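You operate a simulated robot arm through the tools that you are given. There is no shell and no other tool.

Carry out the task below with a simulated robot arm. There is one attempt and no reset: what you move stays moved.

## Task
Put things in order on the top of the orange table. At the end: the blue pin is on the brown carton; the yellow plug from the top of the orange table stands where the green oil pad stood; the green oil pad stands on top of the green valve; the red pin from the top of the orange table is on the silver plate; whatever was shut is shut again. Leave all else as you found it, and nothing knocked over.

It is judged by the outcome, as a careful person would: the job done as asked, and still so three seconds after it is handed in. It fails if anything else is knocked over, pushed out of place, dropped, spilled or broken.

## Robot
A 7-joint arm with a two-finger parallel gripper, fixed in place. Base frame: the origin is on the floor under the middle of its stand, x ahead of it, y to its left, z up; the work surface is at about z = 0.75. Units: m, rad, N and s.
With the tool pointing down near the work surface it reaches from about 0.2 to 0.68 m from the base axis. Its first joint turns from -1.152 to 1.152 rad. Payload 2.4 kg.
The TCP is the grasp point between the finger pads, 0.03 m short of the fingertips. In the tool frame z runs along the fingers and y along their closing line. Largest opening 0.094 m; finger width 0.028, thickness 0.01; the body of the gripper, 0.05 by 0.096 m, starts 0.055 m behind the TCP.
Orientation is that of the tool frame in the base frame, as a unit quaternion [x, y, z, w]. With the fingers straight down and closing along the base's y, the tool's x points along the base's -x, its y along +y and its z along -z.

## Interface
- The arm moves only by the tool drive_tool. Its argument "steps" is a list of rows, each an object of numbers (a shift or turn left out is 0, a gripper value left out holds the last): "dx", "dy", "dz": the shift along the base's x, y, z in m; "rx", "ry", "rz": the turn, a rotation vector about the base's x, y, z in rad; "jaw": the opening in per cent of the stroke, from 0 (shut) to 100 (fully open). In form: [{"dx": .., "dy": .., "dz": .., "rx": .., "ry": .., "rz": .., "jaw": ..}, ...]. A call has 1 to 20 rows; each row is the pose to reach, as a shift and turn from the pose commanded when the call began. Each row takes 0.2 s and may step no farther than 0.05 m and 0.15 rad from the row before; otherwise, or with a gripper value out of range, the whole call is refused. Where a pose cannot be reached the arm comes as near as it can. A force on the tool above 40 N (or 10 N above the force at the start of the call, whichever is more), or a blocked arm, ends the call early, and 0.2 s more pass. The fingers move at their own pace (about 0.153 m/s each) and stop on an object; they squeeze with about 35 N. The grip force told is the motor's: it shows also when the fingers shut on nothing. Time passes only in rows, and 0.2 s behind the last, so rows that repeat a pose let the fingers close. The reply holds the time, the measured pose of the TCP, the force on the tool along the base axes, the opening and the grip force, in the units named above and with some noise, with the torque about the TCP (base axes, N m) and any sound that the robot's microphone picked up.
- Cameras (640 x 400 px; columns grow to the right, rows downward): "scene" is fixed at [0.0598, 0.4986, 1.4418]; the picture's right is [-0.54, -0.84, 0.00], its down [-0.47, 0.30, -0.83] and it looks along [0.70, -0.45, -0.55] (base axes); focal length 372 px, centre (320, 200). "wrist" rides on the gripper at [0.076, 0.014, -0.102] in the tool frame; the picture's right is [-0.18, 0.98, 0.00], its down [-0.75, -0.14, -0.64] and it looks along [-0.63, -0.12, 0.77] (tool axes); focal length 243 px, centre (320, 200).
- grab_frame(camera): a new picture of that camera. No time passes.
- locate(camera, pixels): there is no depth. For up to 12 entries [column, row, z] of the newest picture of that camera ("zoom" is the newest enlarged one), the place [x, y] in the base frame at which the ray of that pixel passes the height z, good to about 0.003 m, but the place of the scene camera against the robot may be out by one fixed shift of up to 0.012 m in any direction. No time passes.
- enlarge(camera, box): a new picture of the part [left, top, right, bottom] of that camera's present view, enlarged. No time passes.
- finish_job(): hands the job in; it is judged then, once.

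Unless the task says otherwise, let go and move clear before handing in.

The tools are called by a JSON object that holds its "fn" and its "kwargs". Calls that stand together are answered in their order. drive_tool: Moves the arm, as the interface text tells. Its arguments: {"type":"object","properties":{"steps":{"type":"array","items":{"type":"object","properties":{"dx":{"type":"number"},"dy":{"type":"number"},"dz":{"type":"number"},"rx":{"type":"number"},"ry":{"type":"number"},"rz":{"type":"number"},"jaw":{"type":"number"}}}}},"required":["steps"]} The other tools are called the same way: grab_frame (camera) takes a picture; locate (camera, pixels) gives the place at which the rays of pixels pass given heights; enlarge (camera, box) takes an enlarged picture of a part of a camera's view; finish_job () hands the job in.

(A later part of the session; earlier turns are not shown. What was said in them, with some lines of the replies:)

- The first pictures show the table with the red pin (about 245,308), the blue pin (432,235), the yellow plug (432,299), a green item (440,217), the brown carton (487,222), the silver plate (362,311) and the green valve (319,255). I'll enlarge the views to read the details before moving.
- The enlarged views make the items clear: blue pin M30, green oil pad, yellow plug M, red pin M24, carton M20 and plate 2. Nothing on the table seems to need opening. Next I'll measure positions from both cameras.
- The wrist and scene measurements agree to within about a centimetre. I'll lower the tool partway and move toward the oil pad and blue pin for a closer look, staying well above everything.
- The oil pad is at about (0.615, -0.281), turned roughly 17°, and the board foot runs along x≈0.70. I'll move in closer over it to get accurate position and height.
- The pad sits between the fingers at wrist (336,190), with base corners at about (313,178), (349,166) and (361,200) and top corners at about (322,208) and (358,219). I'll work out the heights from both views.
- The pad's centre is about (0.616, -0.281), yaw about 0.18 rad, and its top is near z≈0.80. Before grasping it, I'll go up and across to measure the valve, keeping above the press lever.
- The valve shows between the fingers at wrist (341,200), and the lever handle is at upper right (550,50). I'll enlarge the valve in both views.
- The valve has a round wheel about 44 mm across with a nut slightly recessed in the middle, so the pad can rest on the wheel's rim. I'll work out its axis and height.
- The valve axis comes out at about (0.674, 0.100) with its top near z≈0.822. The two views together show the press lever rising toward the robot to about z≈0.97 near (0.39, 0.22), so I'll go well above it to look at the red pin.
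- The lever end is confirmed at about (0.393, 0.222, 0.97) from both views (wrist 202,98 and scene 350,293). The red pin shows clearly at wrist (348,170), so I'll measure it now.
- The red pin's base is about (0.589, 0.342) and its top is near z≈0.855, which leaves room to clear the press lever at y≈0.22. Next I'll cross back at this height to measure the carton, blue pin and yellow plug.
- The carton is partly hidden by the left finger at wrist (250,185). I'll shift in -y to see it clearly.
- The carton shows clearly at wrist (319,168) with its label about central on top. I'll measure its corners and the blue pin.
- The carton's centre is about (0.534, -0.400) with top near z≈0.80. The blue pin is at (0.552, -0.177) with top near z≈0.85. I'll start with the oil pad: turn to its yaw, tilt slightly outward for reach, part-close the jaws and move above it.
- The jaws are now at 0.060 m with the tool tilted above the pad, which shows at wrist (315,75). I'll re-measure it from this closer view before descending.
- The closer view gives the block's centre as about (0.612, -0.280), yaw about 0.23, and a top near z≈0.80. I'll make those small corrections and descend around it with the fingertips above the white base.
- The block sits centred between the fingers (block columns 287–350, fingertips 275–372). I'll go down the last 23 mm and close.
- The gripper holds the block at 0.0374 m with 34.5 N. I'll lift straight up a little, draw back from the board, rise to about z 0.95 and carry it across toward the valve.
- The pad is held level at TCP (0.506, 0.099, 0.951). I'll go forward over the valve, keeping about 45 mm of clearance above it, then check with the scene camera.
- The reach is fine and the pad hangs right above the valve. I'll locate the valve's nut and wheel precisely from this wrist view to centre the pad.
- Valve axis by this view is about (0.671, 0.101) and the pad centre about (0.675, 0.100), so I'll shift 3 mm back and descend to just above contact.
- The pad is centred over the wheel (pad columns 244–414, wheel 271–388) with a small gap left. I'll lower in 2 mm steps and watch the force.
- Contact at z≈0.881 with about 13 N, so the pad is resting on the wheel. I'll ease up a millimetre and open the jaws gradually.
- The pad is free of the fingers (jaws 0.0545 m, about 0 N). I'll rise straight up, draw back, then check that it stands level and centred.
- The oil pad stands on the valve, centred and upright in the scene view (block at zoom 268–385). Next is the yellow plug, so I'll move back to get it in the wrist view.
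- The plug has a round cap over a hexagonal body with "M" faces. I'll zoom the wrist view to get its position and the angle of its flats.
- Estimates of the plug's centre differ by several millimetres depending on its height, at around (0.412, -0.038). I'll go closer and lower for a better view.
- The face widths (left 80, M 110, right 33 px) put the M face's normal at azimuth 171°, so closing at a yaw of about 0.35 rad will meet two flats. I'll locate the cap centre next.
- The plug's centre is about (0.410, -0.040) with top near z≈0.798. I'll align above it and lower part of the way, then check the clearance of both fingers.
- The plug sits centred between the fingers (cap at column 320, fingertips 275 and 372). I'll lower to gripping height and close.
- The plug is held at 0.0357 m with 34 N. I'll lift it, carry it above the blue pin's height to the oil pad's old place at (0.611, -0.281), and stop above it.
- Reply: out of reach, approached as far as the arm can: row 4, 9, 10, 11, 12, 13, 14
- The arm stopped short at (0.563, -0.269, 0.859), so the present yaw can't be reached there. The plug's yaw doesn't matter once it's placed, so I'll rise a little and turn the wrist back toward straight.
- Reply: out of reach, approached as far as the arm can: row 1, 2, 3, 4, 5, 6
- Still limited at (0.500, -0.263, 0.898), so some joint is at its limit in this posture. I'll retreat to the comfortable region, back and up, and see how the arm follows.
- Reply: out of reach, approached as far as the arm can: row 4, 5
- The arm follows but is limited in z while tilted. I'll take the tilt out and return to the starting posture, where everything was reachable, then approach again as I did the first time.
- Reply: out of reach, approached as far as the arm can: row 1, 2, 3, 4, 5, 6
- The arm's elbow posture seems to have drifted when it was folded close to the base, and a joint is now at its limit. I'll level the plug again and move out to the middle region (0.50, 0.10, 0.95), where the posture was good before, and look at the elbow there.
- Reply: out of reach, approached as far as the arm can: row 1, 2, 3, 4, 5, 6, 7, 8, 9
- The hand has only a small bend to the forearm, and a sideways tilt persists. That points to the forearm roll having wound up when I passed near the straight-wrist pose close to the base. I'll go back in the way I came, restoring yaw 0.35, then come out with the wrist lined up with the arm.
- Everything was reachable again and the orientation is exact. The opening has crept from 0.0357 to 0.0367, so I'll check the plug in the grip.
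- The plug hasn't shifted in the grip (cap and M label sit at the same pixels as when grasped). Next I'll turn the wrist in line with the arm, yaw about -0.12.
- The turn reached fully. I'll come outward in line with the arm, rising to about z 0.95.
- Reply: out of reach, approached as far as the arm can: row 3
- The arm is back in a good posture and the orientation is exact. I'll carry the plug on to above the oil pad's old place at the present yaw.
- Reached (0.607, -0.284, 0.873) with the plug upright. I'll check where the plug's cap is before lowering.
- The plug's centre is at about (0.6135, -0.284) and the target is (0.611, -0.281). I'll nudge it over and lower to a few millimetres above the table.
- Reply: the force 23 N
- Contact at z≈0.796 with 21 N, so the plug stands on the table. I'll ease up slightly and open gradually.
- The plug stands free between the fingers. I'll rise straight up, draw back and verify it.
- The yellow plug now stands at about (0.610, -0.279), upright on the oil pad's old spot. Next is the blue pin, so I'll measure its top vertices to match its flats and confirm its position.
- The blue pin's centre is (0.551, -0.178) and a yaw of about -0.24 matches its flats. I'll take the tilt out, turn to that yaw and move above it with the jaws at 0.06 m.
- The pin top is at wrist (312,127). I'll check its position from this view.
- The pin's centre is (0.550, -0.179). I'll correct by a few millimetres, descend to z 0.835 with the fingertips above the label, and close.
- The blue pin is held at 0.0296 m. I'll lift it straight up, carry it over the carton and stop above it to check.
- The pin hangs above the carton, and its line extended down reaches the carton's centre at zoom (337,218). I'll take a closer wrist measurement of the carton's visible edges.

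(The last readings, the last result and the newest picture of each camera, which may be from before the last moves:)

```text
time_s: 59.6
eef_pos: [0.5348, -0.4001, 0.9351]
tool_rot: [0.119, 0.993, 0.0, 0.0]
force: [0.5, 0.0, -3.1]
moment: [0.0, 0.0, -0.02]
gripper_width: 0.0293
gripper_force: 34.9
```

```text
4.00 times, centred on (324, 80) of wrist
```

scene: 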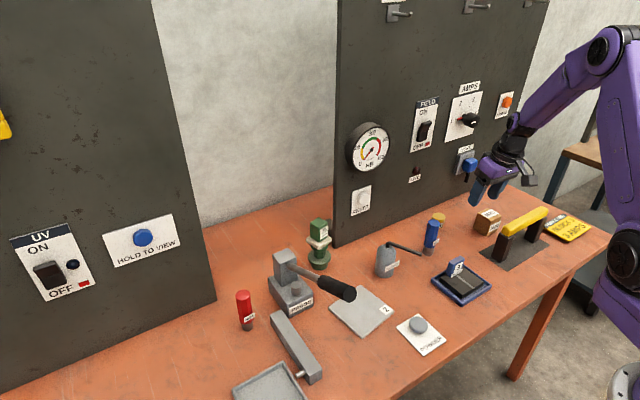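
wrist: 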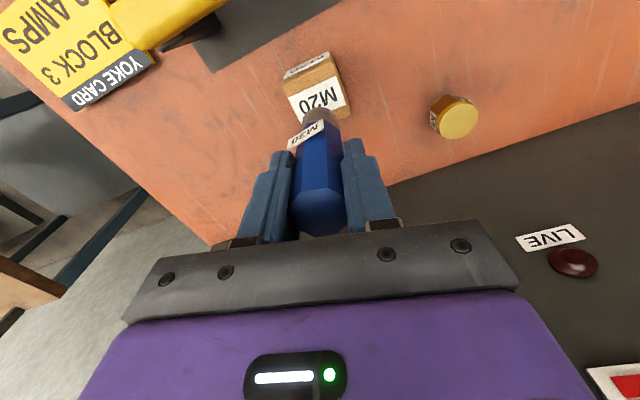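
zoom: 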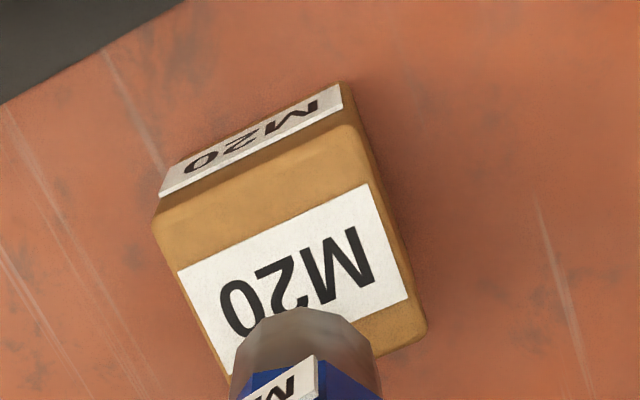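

{"fn": "locate", "kwargs": {"camera": "zoom", "pixels": [[157, 218, 0.8], [358, 130, 0.8], [427, 330, 0.8], [178, 272, 0.802], [366, 186, 0.802], [410, 296, 0.802], [303, 308, 0.85], [233, 350, 0.85], [375, 345, 0.85], [165, 195, 0.77], [342, 83, 0.75]]}}

```text
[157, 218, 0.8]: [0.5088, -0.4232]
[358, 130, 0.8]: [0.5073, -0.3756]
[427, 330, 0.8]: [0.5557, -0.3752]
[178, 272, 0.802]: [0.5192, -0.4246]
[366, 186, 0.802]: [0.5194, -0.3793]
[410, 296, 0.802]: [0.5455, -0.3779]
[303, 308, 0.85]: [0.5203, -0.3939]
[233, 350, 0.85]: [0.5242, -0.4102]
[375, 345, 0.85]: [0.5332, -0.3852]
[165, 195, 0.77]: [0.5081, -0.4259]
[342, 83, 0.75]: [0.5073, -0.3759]
```

The pin's tip is centred at about (0.533, -0.399) and the carton at (0.532, -0.3995) with top z 0.80. I'll lower to just above it, then in 2 mm steps.

{"fn": "drive_tool", "kwargs": {"steps": [{"dx": -0.001, "dz": -0.02}, {"dx": -0.001, "dz": -0.038}, {"dx": -0.001, "dz": -0.043}, {"dx": -0.001, "dz": -0.043}]}}

{"fn": "drive_tool", "kwargs": {"steps": [{"dz": -0.002}, {"dz": -0.004}, {"dz": -0.006}, {"dz": -0.006}]}}

```text
time_s: 60.6
eef_pos: [0.534, -0.4016, 0.8953]
tool_rot: [0.12, 0.993, -0.002, 0.001]
force: [-4.5, 3.4, 22.6]
moment: [0.4, 0.5, -0.01]
gripper_width: 0.0292
gripper_force: 35.4
```

```text
time_s: 61.6
eef_pos: [0.5353, -0.4023, 0.89]
tool_rot: [0.12, 0.993, -0.003, 0.003]
force: [4.5, -0.9, 28.4]
moment: [0.03, -0.38, -0.02]
gripper_width: 0.0297
gripper_force: 35.1
```

Contact came a little earlier than expected (22.6 N at z 0.895), and it's now 28 N at 0.890. I'll look before doing anything more.

{"fn": "enlarge", "kwargs": {"camera": "scene", "box": [430, 170, 526, 250]}}

{"fn": "enlarge", "kwargs": {"camera": "wrist", "box": [240, 60, 400, 220]}}

```text
5.00 times, centred on (478, 210) of scene
```

zoom: 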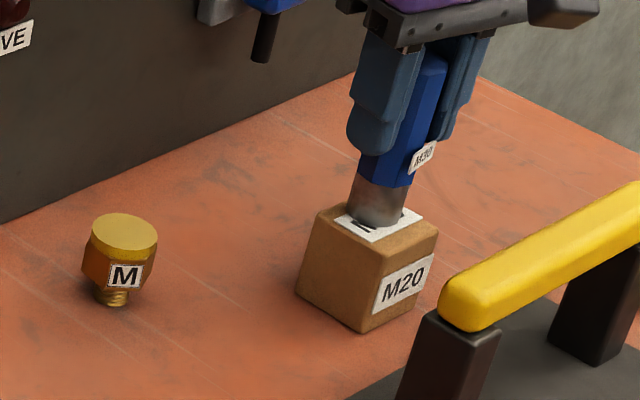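

```text
2.50 times, centred on (320, 140) of wrist
```

zoom: 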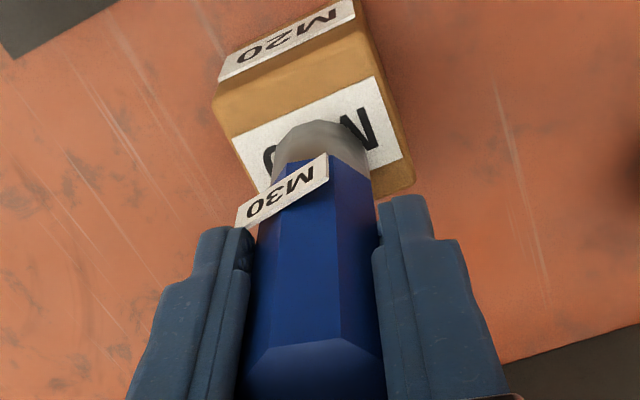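

The pin stands upright on the carton and the carton hasn't shifted. I'll ease off the pressure and open gradually.

{"fn": "drive_tool", "kwargs": {"steps": [{"dz": 0.002}, {"dz": 0.003}, {"dz": 0.003}]}}

```text
time_s: 62.4
eef_pos: [0.535, -0.4018, 0.8915]
tool_rot: [0.119, 0.993, -0.001, 0.0]
force: [7.2, -5.5, 15.9]
moment: [-0.41, -0.76, -0.02]
gripper_width: 0.0294
gripper_force: 35.3
```

{"fn": "drive_tool", "kwargs": {"steps": [{"dz": 0.001}, {"dz": 0.002}, {"dz": 0.002}]}}

```text
time_s: 63.2
eef_pos: [0.5339, -0.3999, 0.8906]
tool_rot: [0.12, 0.993, 0.001, -0.004]
force: [0.5, -1.4, 1.0]
moment: [-0.16, -0.09, -0.01]
gripper_width: 0.0295
gripper_force: 34.8
```

Force is down to about 1 N with the pin resting on the carton. I'll open the jaws gradually.

{"fn": "drive_tool", "kwargs": {"steps": [{"jaw": 31}, {"jaw": 33}, {"jaw": 36}, {"jaw": 41}, {"jaw": 48}, {"jaw": 56}, {"jaw": 64}, {"jaw": 64}]}}

{"fn": "enlarge", "kwargs": {"camera": "scene", "box": [430, 170, 526, 250]}}

{"fn": "grab_frame", "kwargs": {"camera": "wrist"}}

```text
time_s: 65.0
eef_pos: [0.5339, -0.4009, 0.8926]
tool_rot: [0.119, 0.993, 0.0, -0.001]
force: [-0.1, 0.2, -0.3]
moment: [0.02, 0.02, 0.01]
gripper_width: 0.0603
gripper_force: 0.0
```

```text
5.00 times, centred on (478, 210) of scene
```

zoom: 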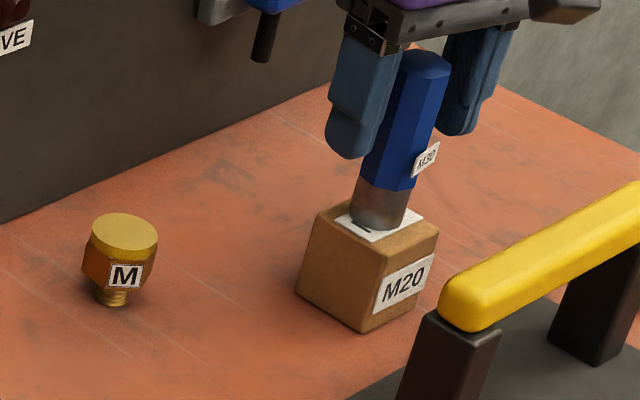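

```text
taken
```

wrist: 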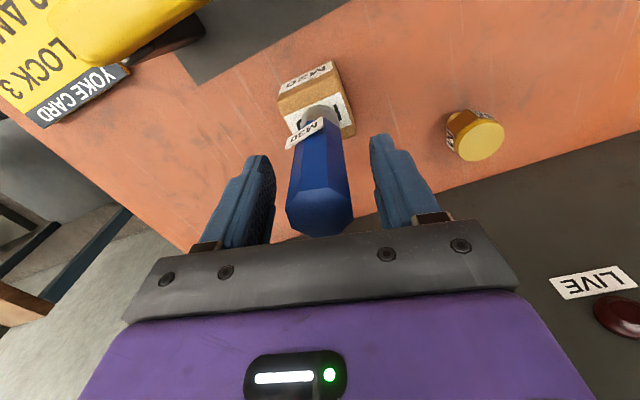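

The blue pin stands on its own on the carton. I'll rise straight up until the fingertips clear its top, then draw back.

{"fn": "drive_tool", "kwargs": {"steps": [{"dz": 0.03}, {"dz": 0.065}, {"dz": 0.1}, {"dx": -0.02, "dy": 0.02, "dz": 0.12}, {"dx": -0.05, "dy": 0.05, "dz": 0.14}, {"dx": -0.08, "dy": 0.08, "dz": 0.16}, {"dx": -0.08, "dy": 0.08, "dz": 0.16}]}}

{"fn": "grab_frame", "kwargs": {"camera": "scene"}}

{"fn": "enlarge", "kwargs": {"camera": "scene", "box": [414, 170, 542, 250]}}

{"fn": "grab_frame", "kwargs": {"camera": "wrist"}}

```text
time_s: 66.6
eef_pos: [0.4518, -0.3185, 1.0504]
tool_rot: [0.119, 0.993, 0.001, -0.001]
force: [0.0, 0.0, 0.2]
moment: [0.04, -0.01, -0.01]
gripper_width: 0.0602
gripper_force: 0.1
```

```text
taken
```

scene: 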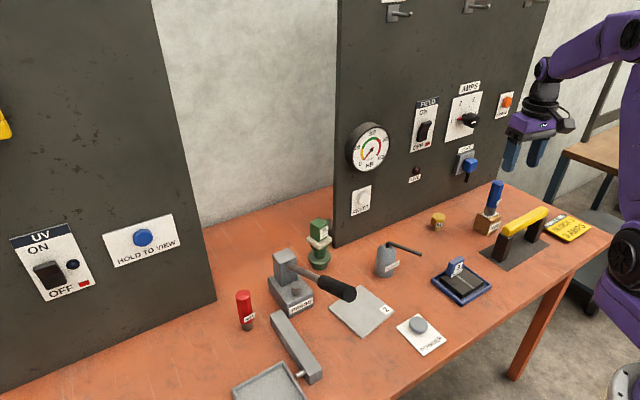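

```text
5.00 times, centred on (478, 210) of scene
```

zoom: 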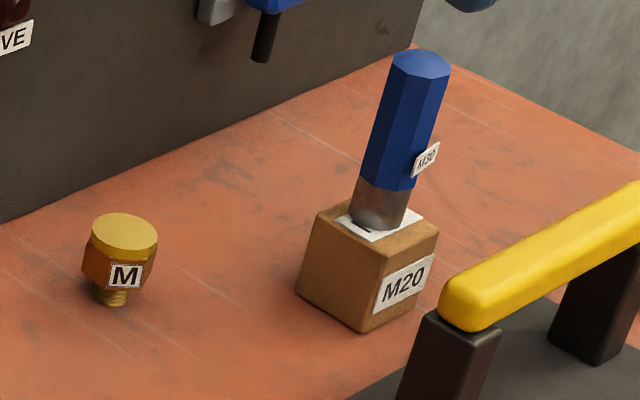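

```text
taken
```

wrist: 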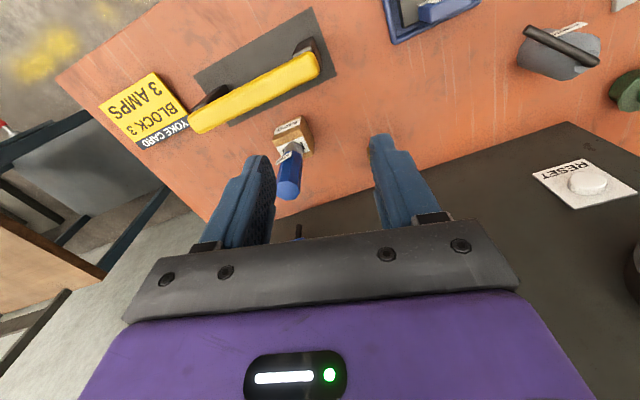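

The blue pin and yellow plug both stand well. The red pin is left, so I'll cross over at z≈1.08, above the press lever, and turn the yaw back to zero on the way.

{"fn": "drive_tool", "kwargs": {"steps": [{"dz": 0.015, "dy": 0.04, "rz": 0.05}, {"dz": 0.03, "dy": 0.085, "rz": 0.1}, {"dz": 0.035, "dy": 0.132, "rz": 0.15}, {"dz": 0.035, "dy": 0.179, "rz": 0.2}, {"dz": 0.035, "dy": 0.226, "rz": 0.24}, {"dz": 0.035, "dy": 0.273, "rz": 0.24}, {"dz": 0.035, "dy": 0.32, "rz": 0.24}, {"dz": 0.035, "dy": 0.367, "rz": 0.24}, {"dz": 0.035, "dy": 0.414, "rz": 0.24}, {"dz": 0.035, "dy": 0.461, "rz": 0.24}, {"dz": 0.035, "dy": 0.508, "rz": 0.24}, {"dz": 0.035, "dy": 0.555, "rz": 0.24}, {"dz": 0.035, "dy": 0.602, "rz": 0.24}, {"dz": 0.035, "dy": 0.645, "rz": 0.24}, {"dz": 0.035, "dy": 0.665, "rz": 0.24}, {"dz": 0.035, "dy": 0.665, "rz": 0.24}]}}

{"fn": "grab_frame", "kwargs": {"camera": "wrist"}}

{"fn": "enlarge", "kwargs": {"camera": "wrist", "box": [270, 110, 398, 190]}}

{"fn": "grab_frame", "kwargs": {"camera": "scene"}}

```text
time_s: 70.0
eef_pos: [0.4515, 0.3437, 1.0873]
tool_rot: [0.0, 1.0, 0.0, -0.001]
force: [-0.4, -0.2, 0.5]
moment: [0.02, -0.06, -0.01]
gripper_width: 0.0602
gripper_force: 0.1
```

```text
taken
```

wrist: 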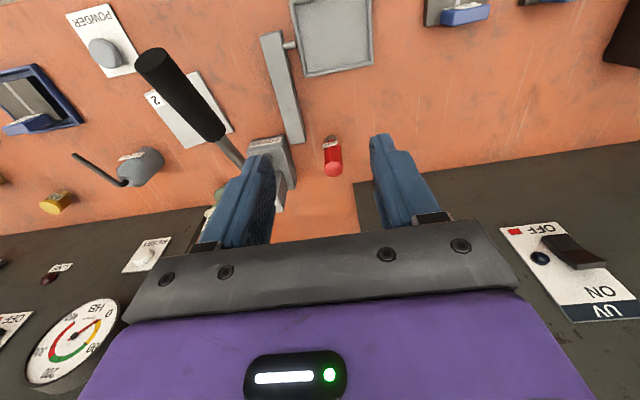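

```text
5.00 times, centred on (334, 150) of wrist
```

zoom: 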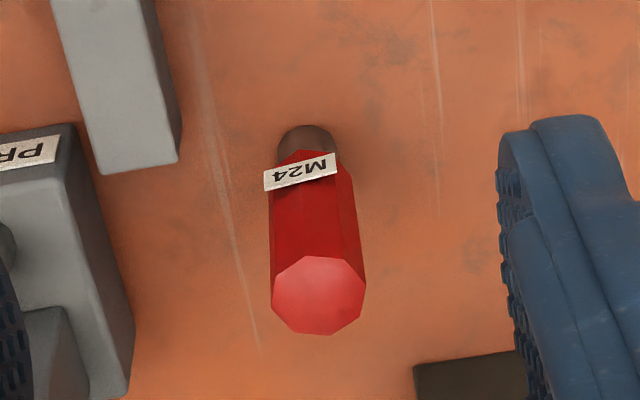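

```text
taken
```

scene: 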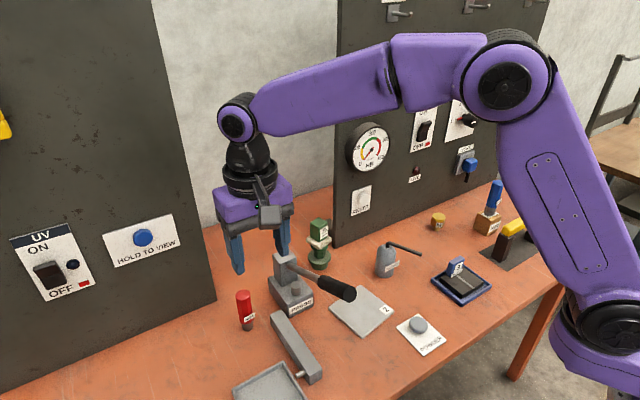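

The red pin shows clearly at wrist zoom (318,240). I'll measure its top vertices for its centre and flats.

{"fn": "locate", "kwargs": {"camera": "zoom", "pixels": [[305, 257, 0.852], [347, 261, 0.852], [366, 288, 0.852], [360, 318, 0.852], [333, 335, 0.852], [293, 331, 0.852], [273, 306, 0.852], [275, 276, 0.852], [319, 295, 0.852], [304, 125, 0.75], [278, 148, 0.752], [336, 148, 0.752]]}}

{"fn": "locate", "kwargs": {"camera": "wrist", "pixels": [[303, 142, 0.75], [303, 142, 0.77], [284, 145, 0.77], [291, 200, 0.85], [297, 165, 0.8], [160, 62, 0.97], [222, 132, 0.92]]}}

```text
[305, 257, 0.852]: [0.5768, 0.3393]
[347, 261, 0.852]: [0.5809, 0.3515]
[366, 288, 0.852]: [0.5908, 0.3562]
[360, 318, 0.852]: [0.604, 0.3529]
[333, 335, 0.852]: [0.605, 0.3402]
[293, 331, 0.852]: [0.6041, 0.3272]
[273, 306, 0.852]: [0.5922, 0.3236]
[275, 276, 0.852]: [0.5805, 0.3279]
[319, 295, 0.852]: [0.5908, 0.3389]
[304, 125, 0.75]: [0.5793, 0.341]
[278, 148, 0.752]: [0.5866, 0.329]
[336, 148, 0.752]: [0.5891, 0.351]
```

```text
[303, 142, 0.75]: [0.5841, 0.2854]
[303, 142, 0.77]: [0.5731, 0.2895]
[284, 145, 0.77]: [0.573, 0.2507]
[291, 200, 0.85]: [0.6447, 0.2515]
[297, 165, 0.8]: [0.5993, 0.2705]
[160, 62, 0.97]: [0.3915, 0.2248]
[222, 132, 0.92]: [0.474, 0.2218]
```

The red pin's centre is (0.591, 0.340), its top z 0.852, and a yaw of about +0.41 matches its flats. I'll go to just above it, keeping y≈0.34 so the hand stays clear of the lever.

{"fn": "drive_tool", "kwargs": {"steps": [{"dx": 0.03, "dz": -0.03, "rz": 0.1}, {"dx": 0.06, "dz": -0.06, "rz": 0.2}, {"dx": 0.09, "dy": -0.002, "dz": -0.09, "rz": 0.3}, {"dx": 0.12, "dy": -0.003, "dz": -0.12, "rz": 0.41}, {"dx": 0.139, "dy": -0.004, "dz": -0.14, "rz": 0.41}, {"dx": 0.139, "dy": -0.004, "dz": -0.14, "rz": 0.41}]}}

{"fn": "grab_frame", "kwargs": {"camera": "wrist"}}

{"fn": "grab_frame", "kwargs": {"camera": "scene"}}

```text
time_s: 71.4
eef_pos: [0.5926, 0.3394, 0.9464]
tool_rot: [-0.205, 0.979, 0.0, 0.0]
force: [-0.2, 0.1, 0.1]
moment: [-0.01, 0.03, 0.01]
gripper_width: 0.0603
gripper_force: 0.1
```

```text
taken
```

wrist: 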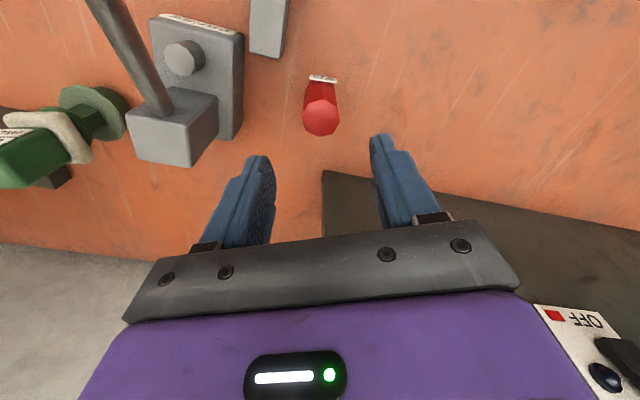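

```text
taken
```

scene: 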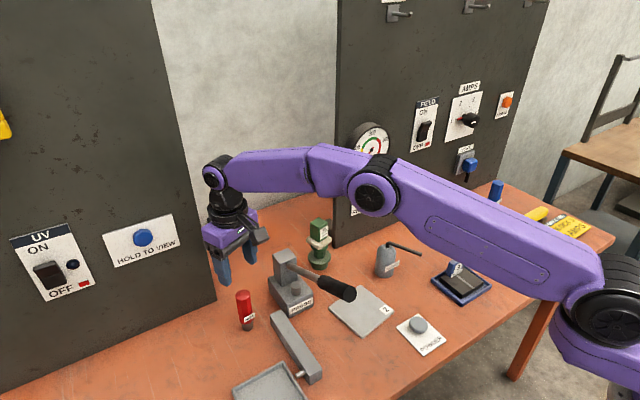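

The arm reaches with the elbow about 20 cm above the lever end. I'll check the pin's position from this close view.

{"fn": "locate", "kwargs": {"camera": "wrist", "pixels": [[321, 118, 0.852], [303, 118, 0.852], [340, 118, 0.852], [321, 101, 0.852], [320, 137, 0.852]]}}

```text
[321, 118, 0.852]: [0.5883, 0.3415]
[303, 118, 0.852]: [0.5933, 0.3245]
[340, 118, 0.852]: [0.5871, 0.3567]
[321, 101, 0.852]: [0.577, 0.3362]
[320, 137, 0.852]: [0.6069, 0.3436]
```

The pin is centred under the jaws, at (0.590, 0.340). I'll descend in steps to z 0.836.

{"fn": "drive_tool", "kwargs": {"steps": [{"dx": -0.002, "dy": 0.001, "dz": -0.03}, {"dx": -0.002, "dy": 0.001, "dz": -0.06}, {"dx": -0.002, "dy": 0.001, "dz": -0.085}, {"dx": -0.002, "dy": 0.001, "dz": -0.11}, {"dx": -0.002, "dy": 0.001, "dz": -0.11}]}}

{"fn": "grab_frame", "kwargs": {"camera": "wrist"}}

{"fn": "grab_frame", "kwargs": {"camera": "scene"}}

```text
time_s: 72.6
eef_pos: [0.5907, 0.3386, 0.8368]
tool_rot: [-0.204, 0.979, -0.001, -0.002]
force: [0.2, -0.1, 0.1]
moment: [-0.02, 0.01, -0.04]
gripper_width: 0.0604
gripper_force: 0.0
```

```text
taken
```

wrist: 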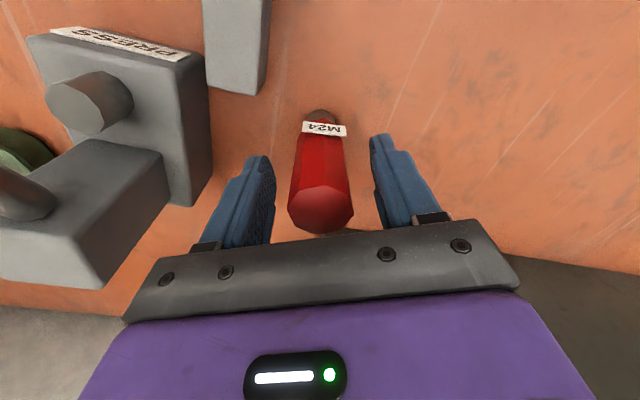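

```text
taken
```

scene: 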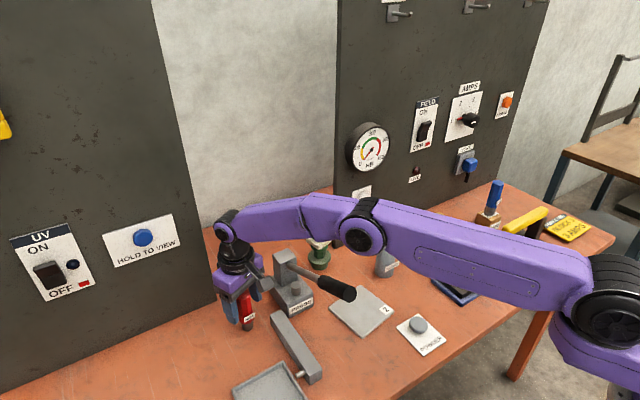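

The pin is between the fingers and the elbow passes above the lever with room to spare. I'll close the jaws.

{"fn": "drive_tool", "kwargs": {"steps": [{"jaw": 50}, {"jaw": 40}, {"jaw": 30}, {"jaw": 10}, {"jaw": 10}]}}

{"fn": "grab_frame", "kwargs": {"camera": "wrist"}}

```text
time_s: 73.8
eef_pos: [0.59, 0.3395, 0.8367]
tool_rot: [-0.203, 0.979, -0.001, -0.001]
force: [0.5, 1.6, -0.6]
moment: [0.03, -0.03, 0.01]
gripper_width: 0.03
gripper_force: 34.8
```

```text
taken
```

wrist: 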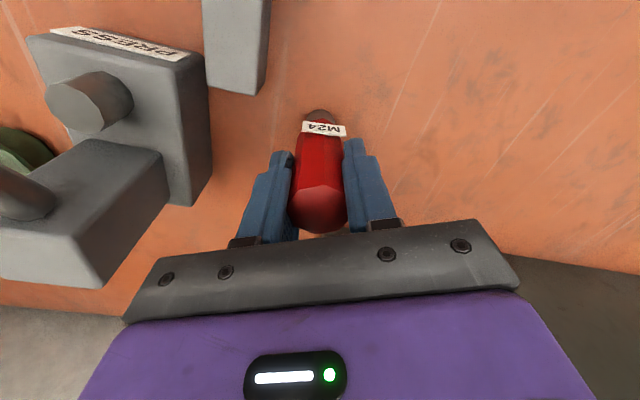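

The red pin is held at 0.030 m. I'll lift it, draw back at y≈0.34 while rising to z≈1.10, then cross over the lever at x≈0.50, where the lever is well below the pin.

{"fn": "drive_tool", "kwargs": {"steps": [{"dz": 0.02}, {"dz": 0.06}, {"dz": 0.1}, {"dx": -0.02, "dz": 0.14}, {"dx": -0.045, "dz": 0.18}, {"dx": -0.07, "dz": 0.22}, {"dx": -0.09, "dz": 0.255}, {"dx": -0.09, "dz": 0.268}, {"dx": -0.09, "dz": 0.268}]}}

{"fn": "grab_frame", "kwargs": {"camera": "scene"}}

{"fn": "grab_frame", "kwargs": {"camera": "wrist"}}

```text
time_s: 75.8
eef_pos: [0.5002, 0.3408, 1.1073]
tool_rot: [-0.204, 0.979, 0.0, 0.0]
force: [-0.3, -0.3, -3.2]
moment: [-0.02, 0.01, 0.01]
gripper_width: 0.03
gripper_force: 35.1
```

```text
taken
```

scene: 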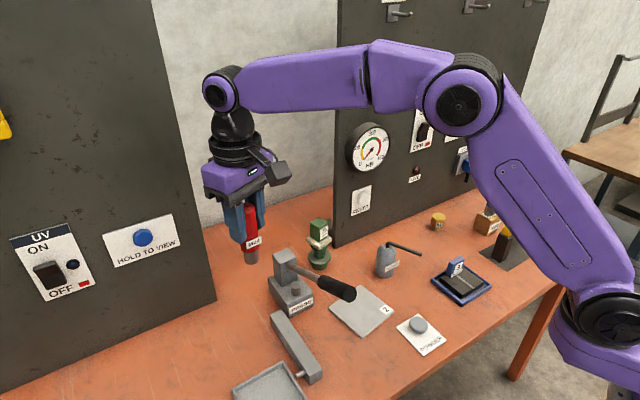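

```text
taken
```

wrist: 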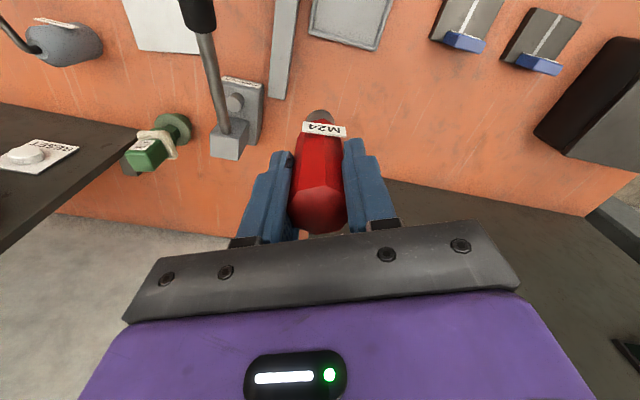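

The pin is firmly held at z 1.107, with its bottom at about 1.02. I'll cross over the lever to the plate side, then lower to about z 0.92.

{"fn": "drive_tool", "kwargs": {"steps": [{"dy": -0.045}, {"dy": -0.09}, {"dy": -0.135}, {"dy": -0.18}, {"dx": -0.005, "dy": -0.22}, {"dx": -0.012, "dy": -0.242}, {"dx": -0.012, "dy": -0.242, "dz": -0.045}, {"dx": -0.012, "dy": -0.242, "dz": -0.09}, {"dx": -0.012, "dy": -0.242, "dz": -0.135}, {"dx": -0.012, "dy": -0.242, "dz": -0.18}, {"dx": -0.012, "dy": -0.242, "dz": -0.18}]}}

{"fn": "grab_frame", "kwargs": {"camera": "scene"}}

{"fn": "grab_frame", "kwargs": {"camera": "wrist"}}

```text
time_s: 78.2
eef_pos: [0.4892, 0.0988, 0.9221]
tool_rot: [-0.204, 0.979, 0.0, 0.0]
force: [0.2, 0.4, -4.7]
moment: [0.0, 0.02, -0.02]
gripper_width: 0.03
gripper_force: 34.7
```

```text
taken
```

scene: 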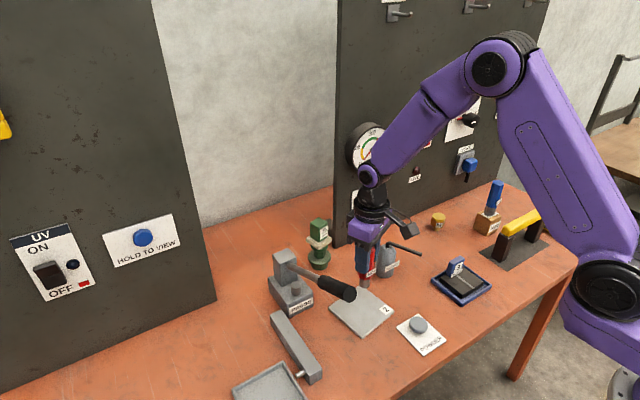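

```text
taken
```

wrist: 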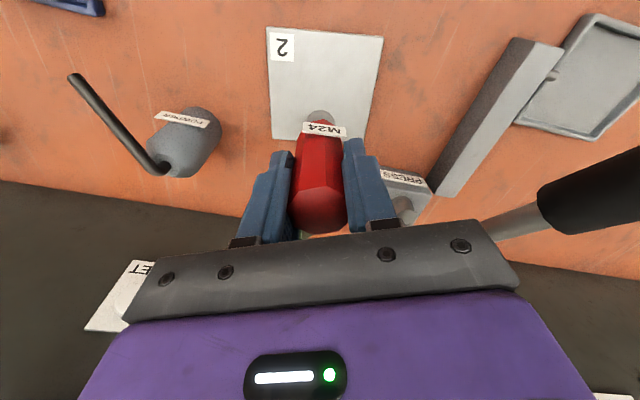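

The pin hangs over plate 2, whose corners are at wrist (266,27), (383,37), (365,138) and (273,135). I'll confirm the plate's centre before lowering.

{"fn": "locate", "kwargs": {"camera": "wrist", "pixels": [[266, 27, 0.755], [383, 37, 0.755], [365, 138, 0.755], [273, 137, 0.755], [319, 112, 0.836], [295, 47, 0.756]]}}

{"fn": "enlarge", "kwargs": {"camera": "scene", "box": [310, 250, 422, 340]}}

```text
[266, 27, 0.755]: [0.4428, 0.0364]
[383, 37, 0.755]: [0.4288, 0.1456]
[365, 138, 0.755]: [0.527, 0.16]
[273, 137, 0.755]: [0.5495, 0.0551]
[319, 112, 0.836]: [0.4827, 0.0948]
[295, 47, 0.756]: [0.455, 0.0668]
```

```text
4.44 times, centred on (366, 295) of scene
```

zoom: 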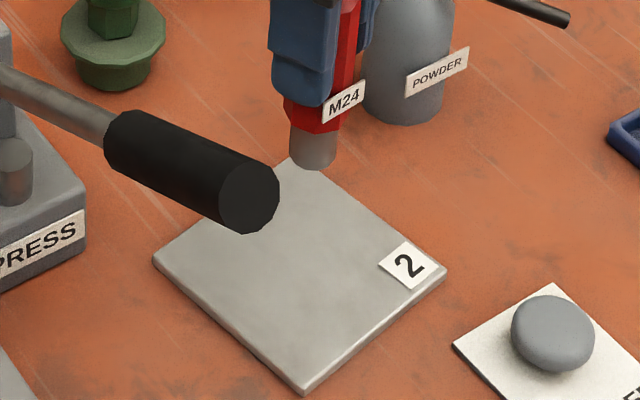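

The plate's centre is about (0.487, 0.099) and the pin is at (0.489, 0.099). I'll lower to about 8 mm above the plate and then go slowly, reading the force.

{"fn": "drive_tool", "kwargs": {"steps": [{"dz": -0.025}, {"dz": -0.05}, {"dz": -0.066}, {"dz": -0.066}]}}

{"fn": "drive_tool", "kwargs": {"steps": [{"dz": -0.002}, {"dz": -0.004}, {"dz": -0.004}]}}

```text
time_s: 79.2
eef_pos: [0.4919, 0.0996, 0.8589]
tool_rot: [-0.204, 0.979, -0.001, -0.001]
force: [-0.5, 0.2, -2.6]
moment: [-0.01, -0.04, 0.02]
gripper_width: 0.0298
gripper_force: 35.1
```

```text
time_s: 80.0
eef_pos: [0.49, 0.0992, 0.8542]
tool_rot: [-0.203, 0.979, 0.0, -0.001]
force: [-0.7, 0.1, -2.6]
moment: [-0.01, 0.02, 0.0]
gripper_width: 0.03
gripper_force: 35.1
```

{"fn": "drive_tool", "kwargs": {"steps": [{"dz": -0.002}, {"dz": -0.004}, {"dz": -0.004}]}}

{"fn": "enlarge", "kwargs": {"camera": "scene", "box": [326, 260, 406, 310]}}

```text
time_s: 80.8
eef_pos: [0.4886, 0.1005, 0.8509]
tool_rot: [-0.204, 0.979, -0.001, -0.001]
force: [1.0, 0.0, -2.8]
moment: [-0.01, 0.01, -0.02]
gripper_width: 0.0302
gripper_force: 34.9
```

```text
8.00 times, centred on (366, 285) of scene
```

zoom: 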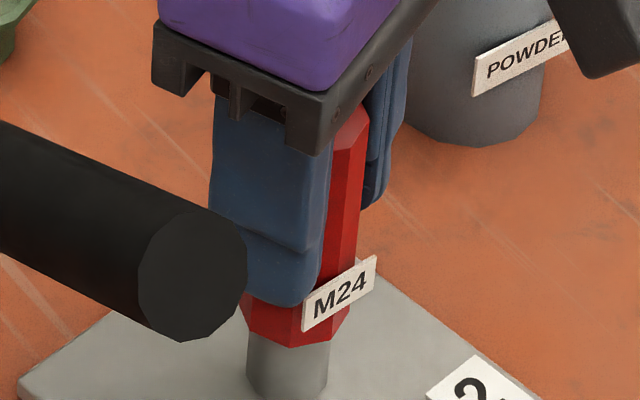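

No contact yet at z 0.851 (force still just the pin's weight, about -2.8 N). I'll keep lowering in 2 mm steps.

{"fn": "drive_tool", "kwargs": {"steps": [{"dz": -0.002}, {"dz": -0.003}, {"dz": -0.003}]}}

{"fn": "drive_tool", "kwargs": {"steps": [{"dz": -0.001}, {"dz": -0.002}, {"dz": -0.002}]}}

```text
time_s: 81.6
eef_pos: [0.4875, 0.0979, 0.8471]
tool_rot: [-0.204, 0.979, 0.0, 0.0]
force: [0.2, 0.5, -2.9]
moment: [0.01, -0.01, 0.02]
gripper_width: 0.0299
gripper_force: 35.0
```

```text
time_s: 82.4
eef_pos: [0.4883, 0.1001, 0.8465]
tool_rot: [-0.203, 0.979, 0.0, -0.001]
force: [-0.3, 0.2, -3.1]
moment: [0.01, -0.03, -0.01]
gripper_width: 0.0298
gripper_force: 35.6
```

{"fn": "drive_tool", "kwargs": {"steps": [{"dz": -0.001}, {"dz": -0.002}, {"dz": -0.002}]}}

```text
time_s: 83.2
eef_pos: [0.4885, 0.0987, 0.8447]
tool_rot: [-0.204, 0.979, 0.0, -0.002]
force: [-0.3, 0.4, -2.7]
moment: [0.0, 0.04, -0.02]
gripper_width: 0.0298
gripper_force: 35.2
```

{"fn": "drive_tool", "kwargs": {"steps": [{"dz": -0.001}, {"dz": -0.002}, {"dz": -0.002}]}}

```text
time_s: 84.0
eef_pos: [0.4888, 0.0985, 0.8436]
tool_rot: [-0.204, 0.979, 0.001, 0.0]
force: [-5.2, 1.8, 30.1]
moment: [0.27, 0.36, 0.08]
gripper_width: 0.0297
gripper_force: 35.1
```

Contact with the plate at z≈0.8435. I'll ease off and check the force before opening.

{"fn": "drive_tool", "kwargs": {"steps": [{"dz": 0.001}, {"dz": 0.0015}, {"dz": 0.0015}]}}

```text
time_s: 84.8
eef_pos: [0.4885, 0.0973, 0.8443]
tool_rot: [-0.204, 0.979, 0.0, -0.002]
force: [1.6, 1.9, 4.4]
moment: [0.17, -0.22, 0.01]
gripper_width: 0.0295
gripper_force: 35.2
```

The force is a light 4 N with the pin resting on the plate. I'll open gradually.

{"fn": "drive_tool", "kwargs": {"steps": [{"jaw": 31}, {"jaw": 33}, {"jaw": 36}, {"jaw": 41}, {"jaw": 48}, {"jaw": 56}, {"jaw": 64}, {"jaw": 64}]}}

{"fn": "grab_frame", "kwargs": {"camera": "scene"}}

{"fn": "grab_frame", "kwargs": {"camera": "wrist"}}

```text
time_s: 86.6
eef_pos: [0.4894, 0.0976, 0.8448]
tool_rot: [-0.204, 0.979, -0.001, -0.001]
force: [0.5, -1.1, 0.2]
moment: [0.0, 0.02, -0.02]
gripper_width: 0.0601
gripper_force: 0.0
```

```text
taken
```

scene: 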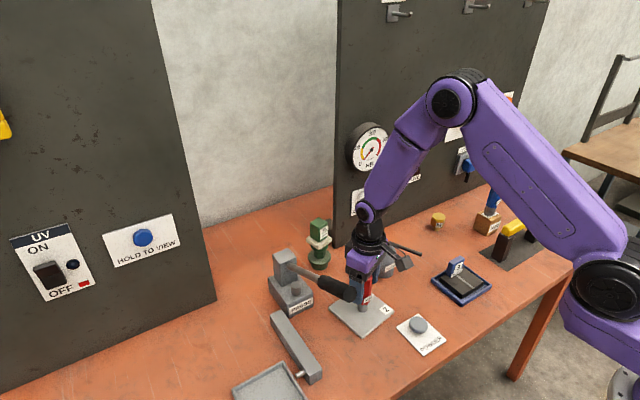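

```text
taken
```

wrist: 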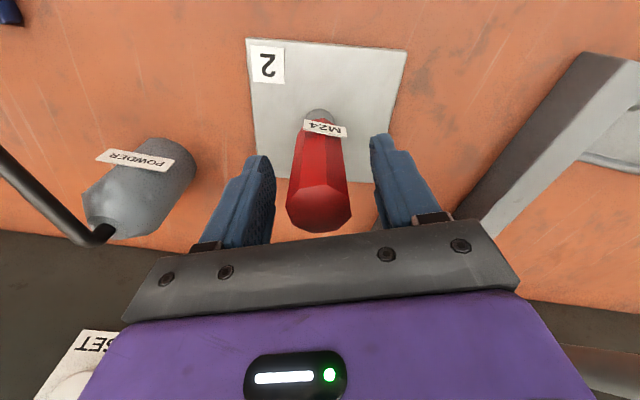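

The red pin stands free on the plate. I'll rise straight up and go to a clear pose, then check everything.

{"fn": "drive_tool", "kwargs": {"steps": [{"dz": 0.03}, {"dz": 0.07}, {"dz": 0.11}, {"dz": 0.15}, {"dz": 0.19}, {"dx": -0.02, "dy": -0.04, "dz": 0.22}, {"dx": -0.04, "dy": -0.085, "dz": 0.24}, {"dx": -0.06, "dy": -0.13, "dz": 0.245}, {"dx": -0.08, "dy": -0.175, "dz": 0.245}, {"dx": -0.08, "dy": -0.22, "dz": 0.245}, {"dx": -0.08, "dy": -0.265, "dz": 0.245}, {"dx": -0.08, "dy": -0.28, "dz": 0.245}, {"dx": -0.08, "dy": -0.28, "dz": 0.245}]}}

{"fn": "grab_frame", "kwargs": {"camera": "scene"}}

{"fn": "enlarge", "kwargs": {"camera": "scene", "box": [280, 210, 440, 310]}}

{"fn": "enlarge", "kwargs": {"camera": "scene", "box": [400, 160, 560, 260]}}

{"fn": "grab_frame", "kwargs": {"camera": "wrist"}}

```text
refused: row 6 steps farther than a row can; nothing moved
```

```text
taken
```

scene: 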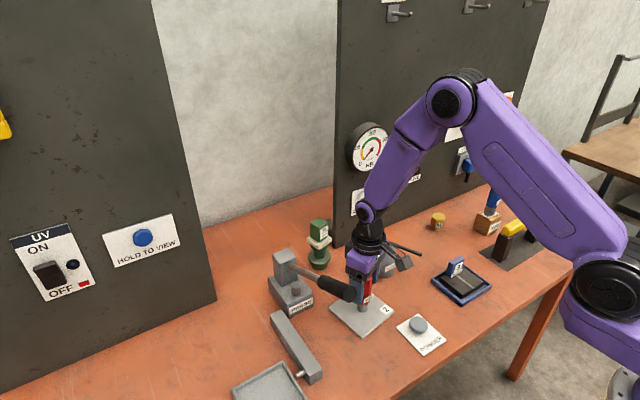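

```text
4.00 times, centred on (360, 260) of scene
```

zoom: 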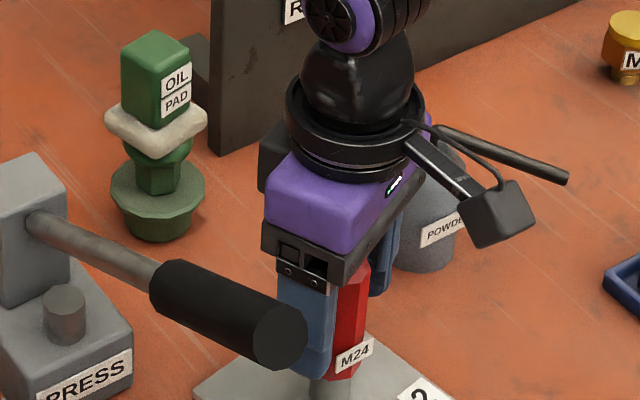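

```text
4.00 times, centred on (480, 210) of scene
```

zoom: 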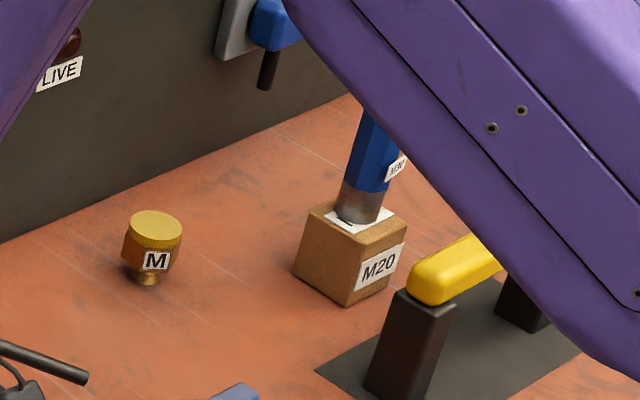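

```text
taken
```

wrist: 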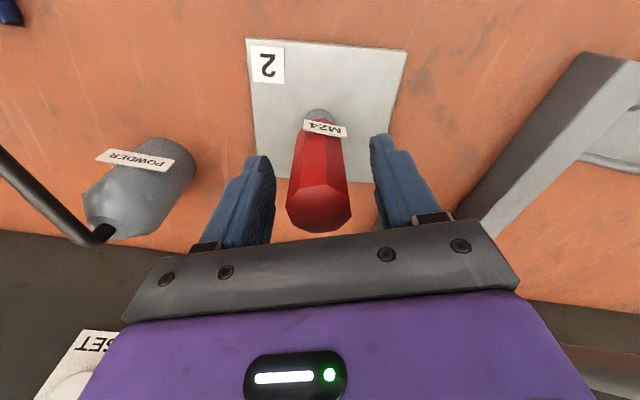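

That call was refused because one row stepped too far, and nothing moved. I'll repeat the retreat with smaller steps.

{"fn": "drive_tool", "kwargs": {"steps": [{"dz": 0.03}, {"dz": 0.07}, {"dz": 0.11}, {"dz": 0.15}, {"dz": 0.19}, {"dx": -0.015, "dy": -0.025, "dz": 0.22}, {"dx": -0.03, "dy": -0.06, "dz": 0.24}, {"dx": -0.05, "dy": -0.1, "dz": 0.245}, {"dx": -0.065, "dy": -0.14, "dz": 0.245}, {"dx": -0.08, "dy": -0.18, "dz": 0.245}, {"dx": -0.08, "dy": -0.225, "dz": 0.245}, {"dx": -0.08, "dy": -0.27, "dz": 0.245}, {"dx": -0.08, "dy": -0.27, "dz": 0.245}]}}

{"fn": "grab_frame", "kwargs": {"camera": "scene"}}

{"fn": "enlarge", "kwargs": {"camera": "scene", "box": [280, 210, 440, 310]}}

{"fn": "enlarge", "kwargs": {"camera": "scene", "box": [400, 160, 560, 260]}}

{"fn": "grab_frame", "kwargs": {"camera": "wrist"}}

```text
time_s: 89.4
eef_pos: [0.4094, -0.169, 1.0883]
tool_rot: [-0.203, 0.979, 0.0, 0.0]
force: [0.0, 0.0, -0.1]
moment: [-0.02, 0.03, -0.05]
gripper_width: 0.0603
gripper_force: 0.0
```

```text
taken
```

scene: 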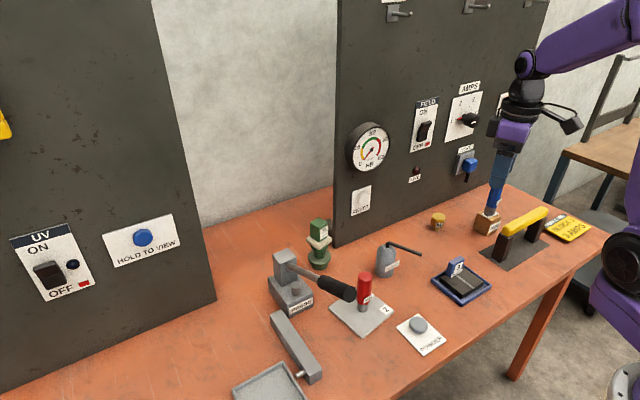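

```text
4.00 times, centred on (360, 260) of scene
```

zoom: 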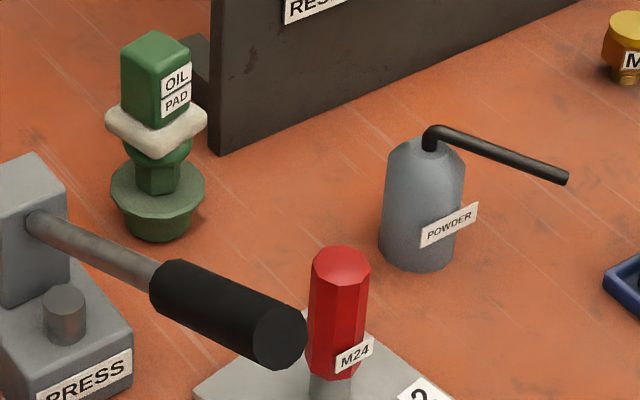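

```text
4.00 times, centred on (480, 210) of scene
```

zoom: 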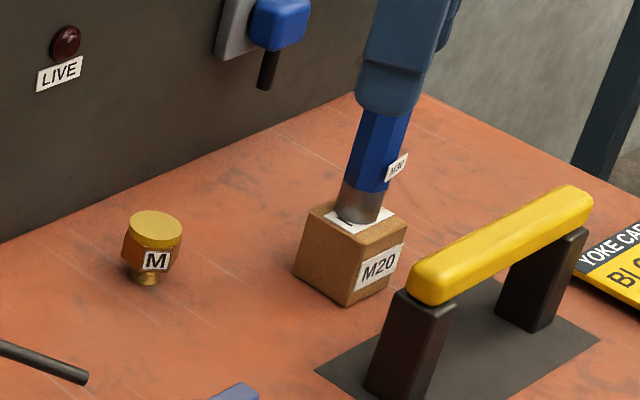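

```text
taken
```

wrist: 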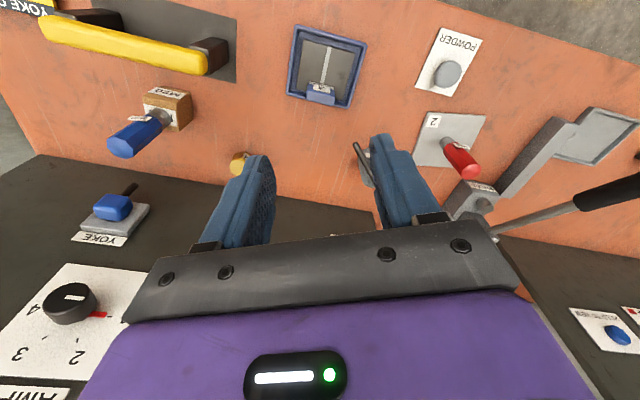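

All four items stand where asked: the oil pad on the valve, the yellow plug on the pad's old spot, the blue pin on the carton and the red pin on plate 2. The arm is clear, nothing was opened, and the rest of the table is unchanged, so I'll hand in.

{"fn": "finish_job", "kwargs": {}}

```text
The job is handed in.
```

The job is handed in, and the last pictures show all four items standing where you asked:

- **Oil pad:** it stands on top of the green valve, resting on the wheel's rim and centred.
- **Yellow plug:** it stands where the oil pad stood, within a few millimetres by my measurements.
- **Blue pin:** it stands upright on the brown carton.
- **Red pin:** it stands upright on the silver plate marked 2, near the middle.

I opened nothing, so there was nothing to shut again. I saw nothing knocked over or out of place, and the arm ended clear of the table with the gripper empty.

While I carried the yellow plug, the arm got stuck at a joint limit for a while. I backed it out with the plug still held and then placed it normally. The blue pin met the carton about a centimetre sooner than I expected and was pressed with about 28 N before I eased off. The carton did not shift by more than about 2 mm in the pictures.
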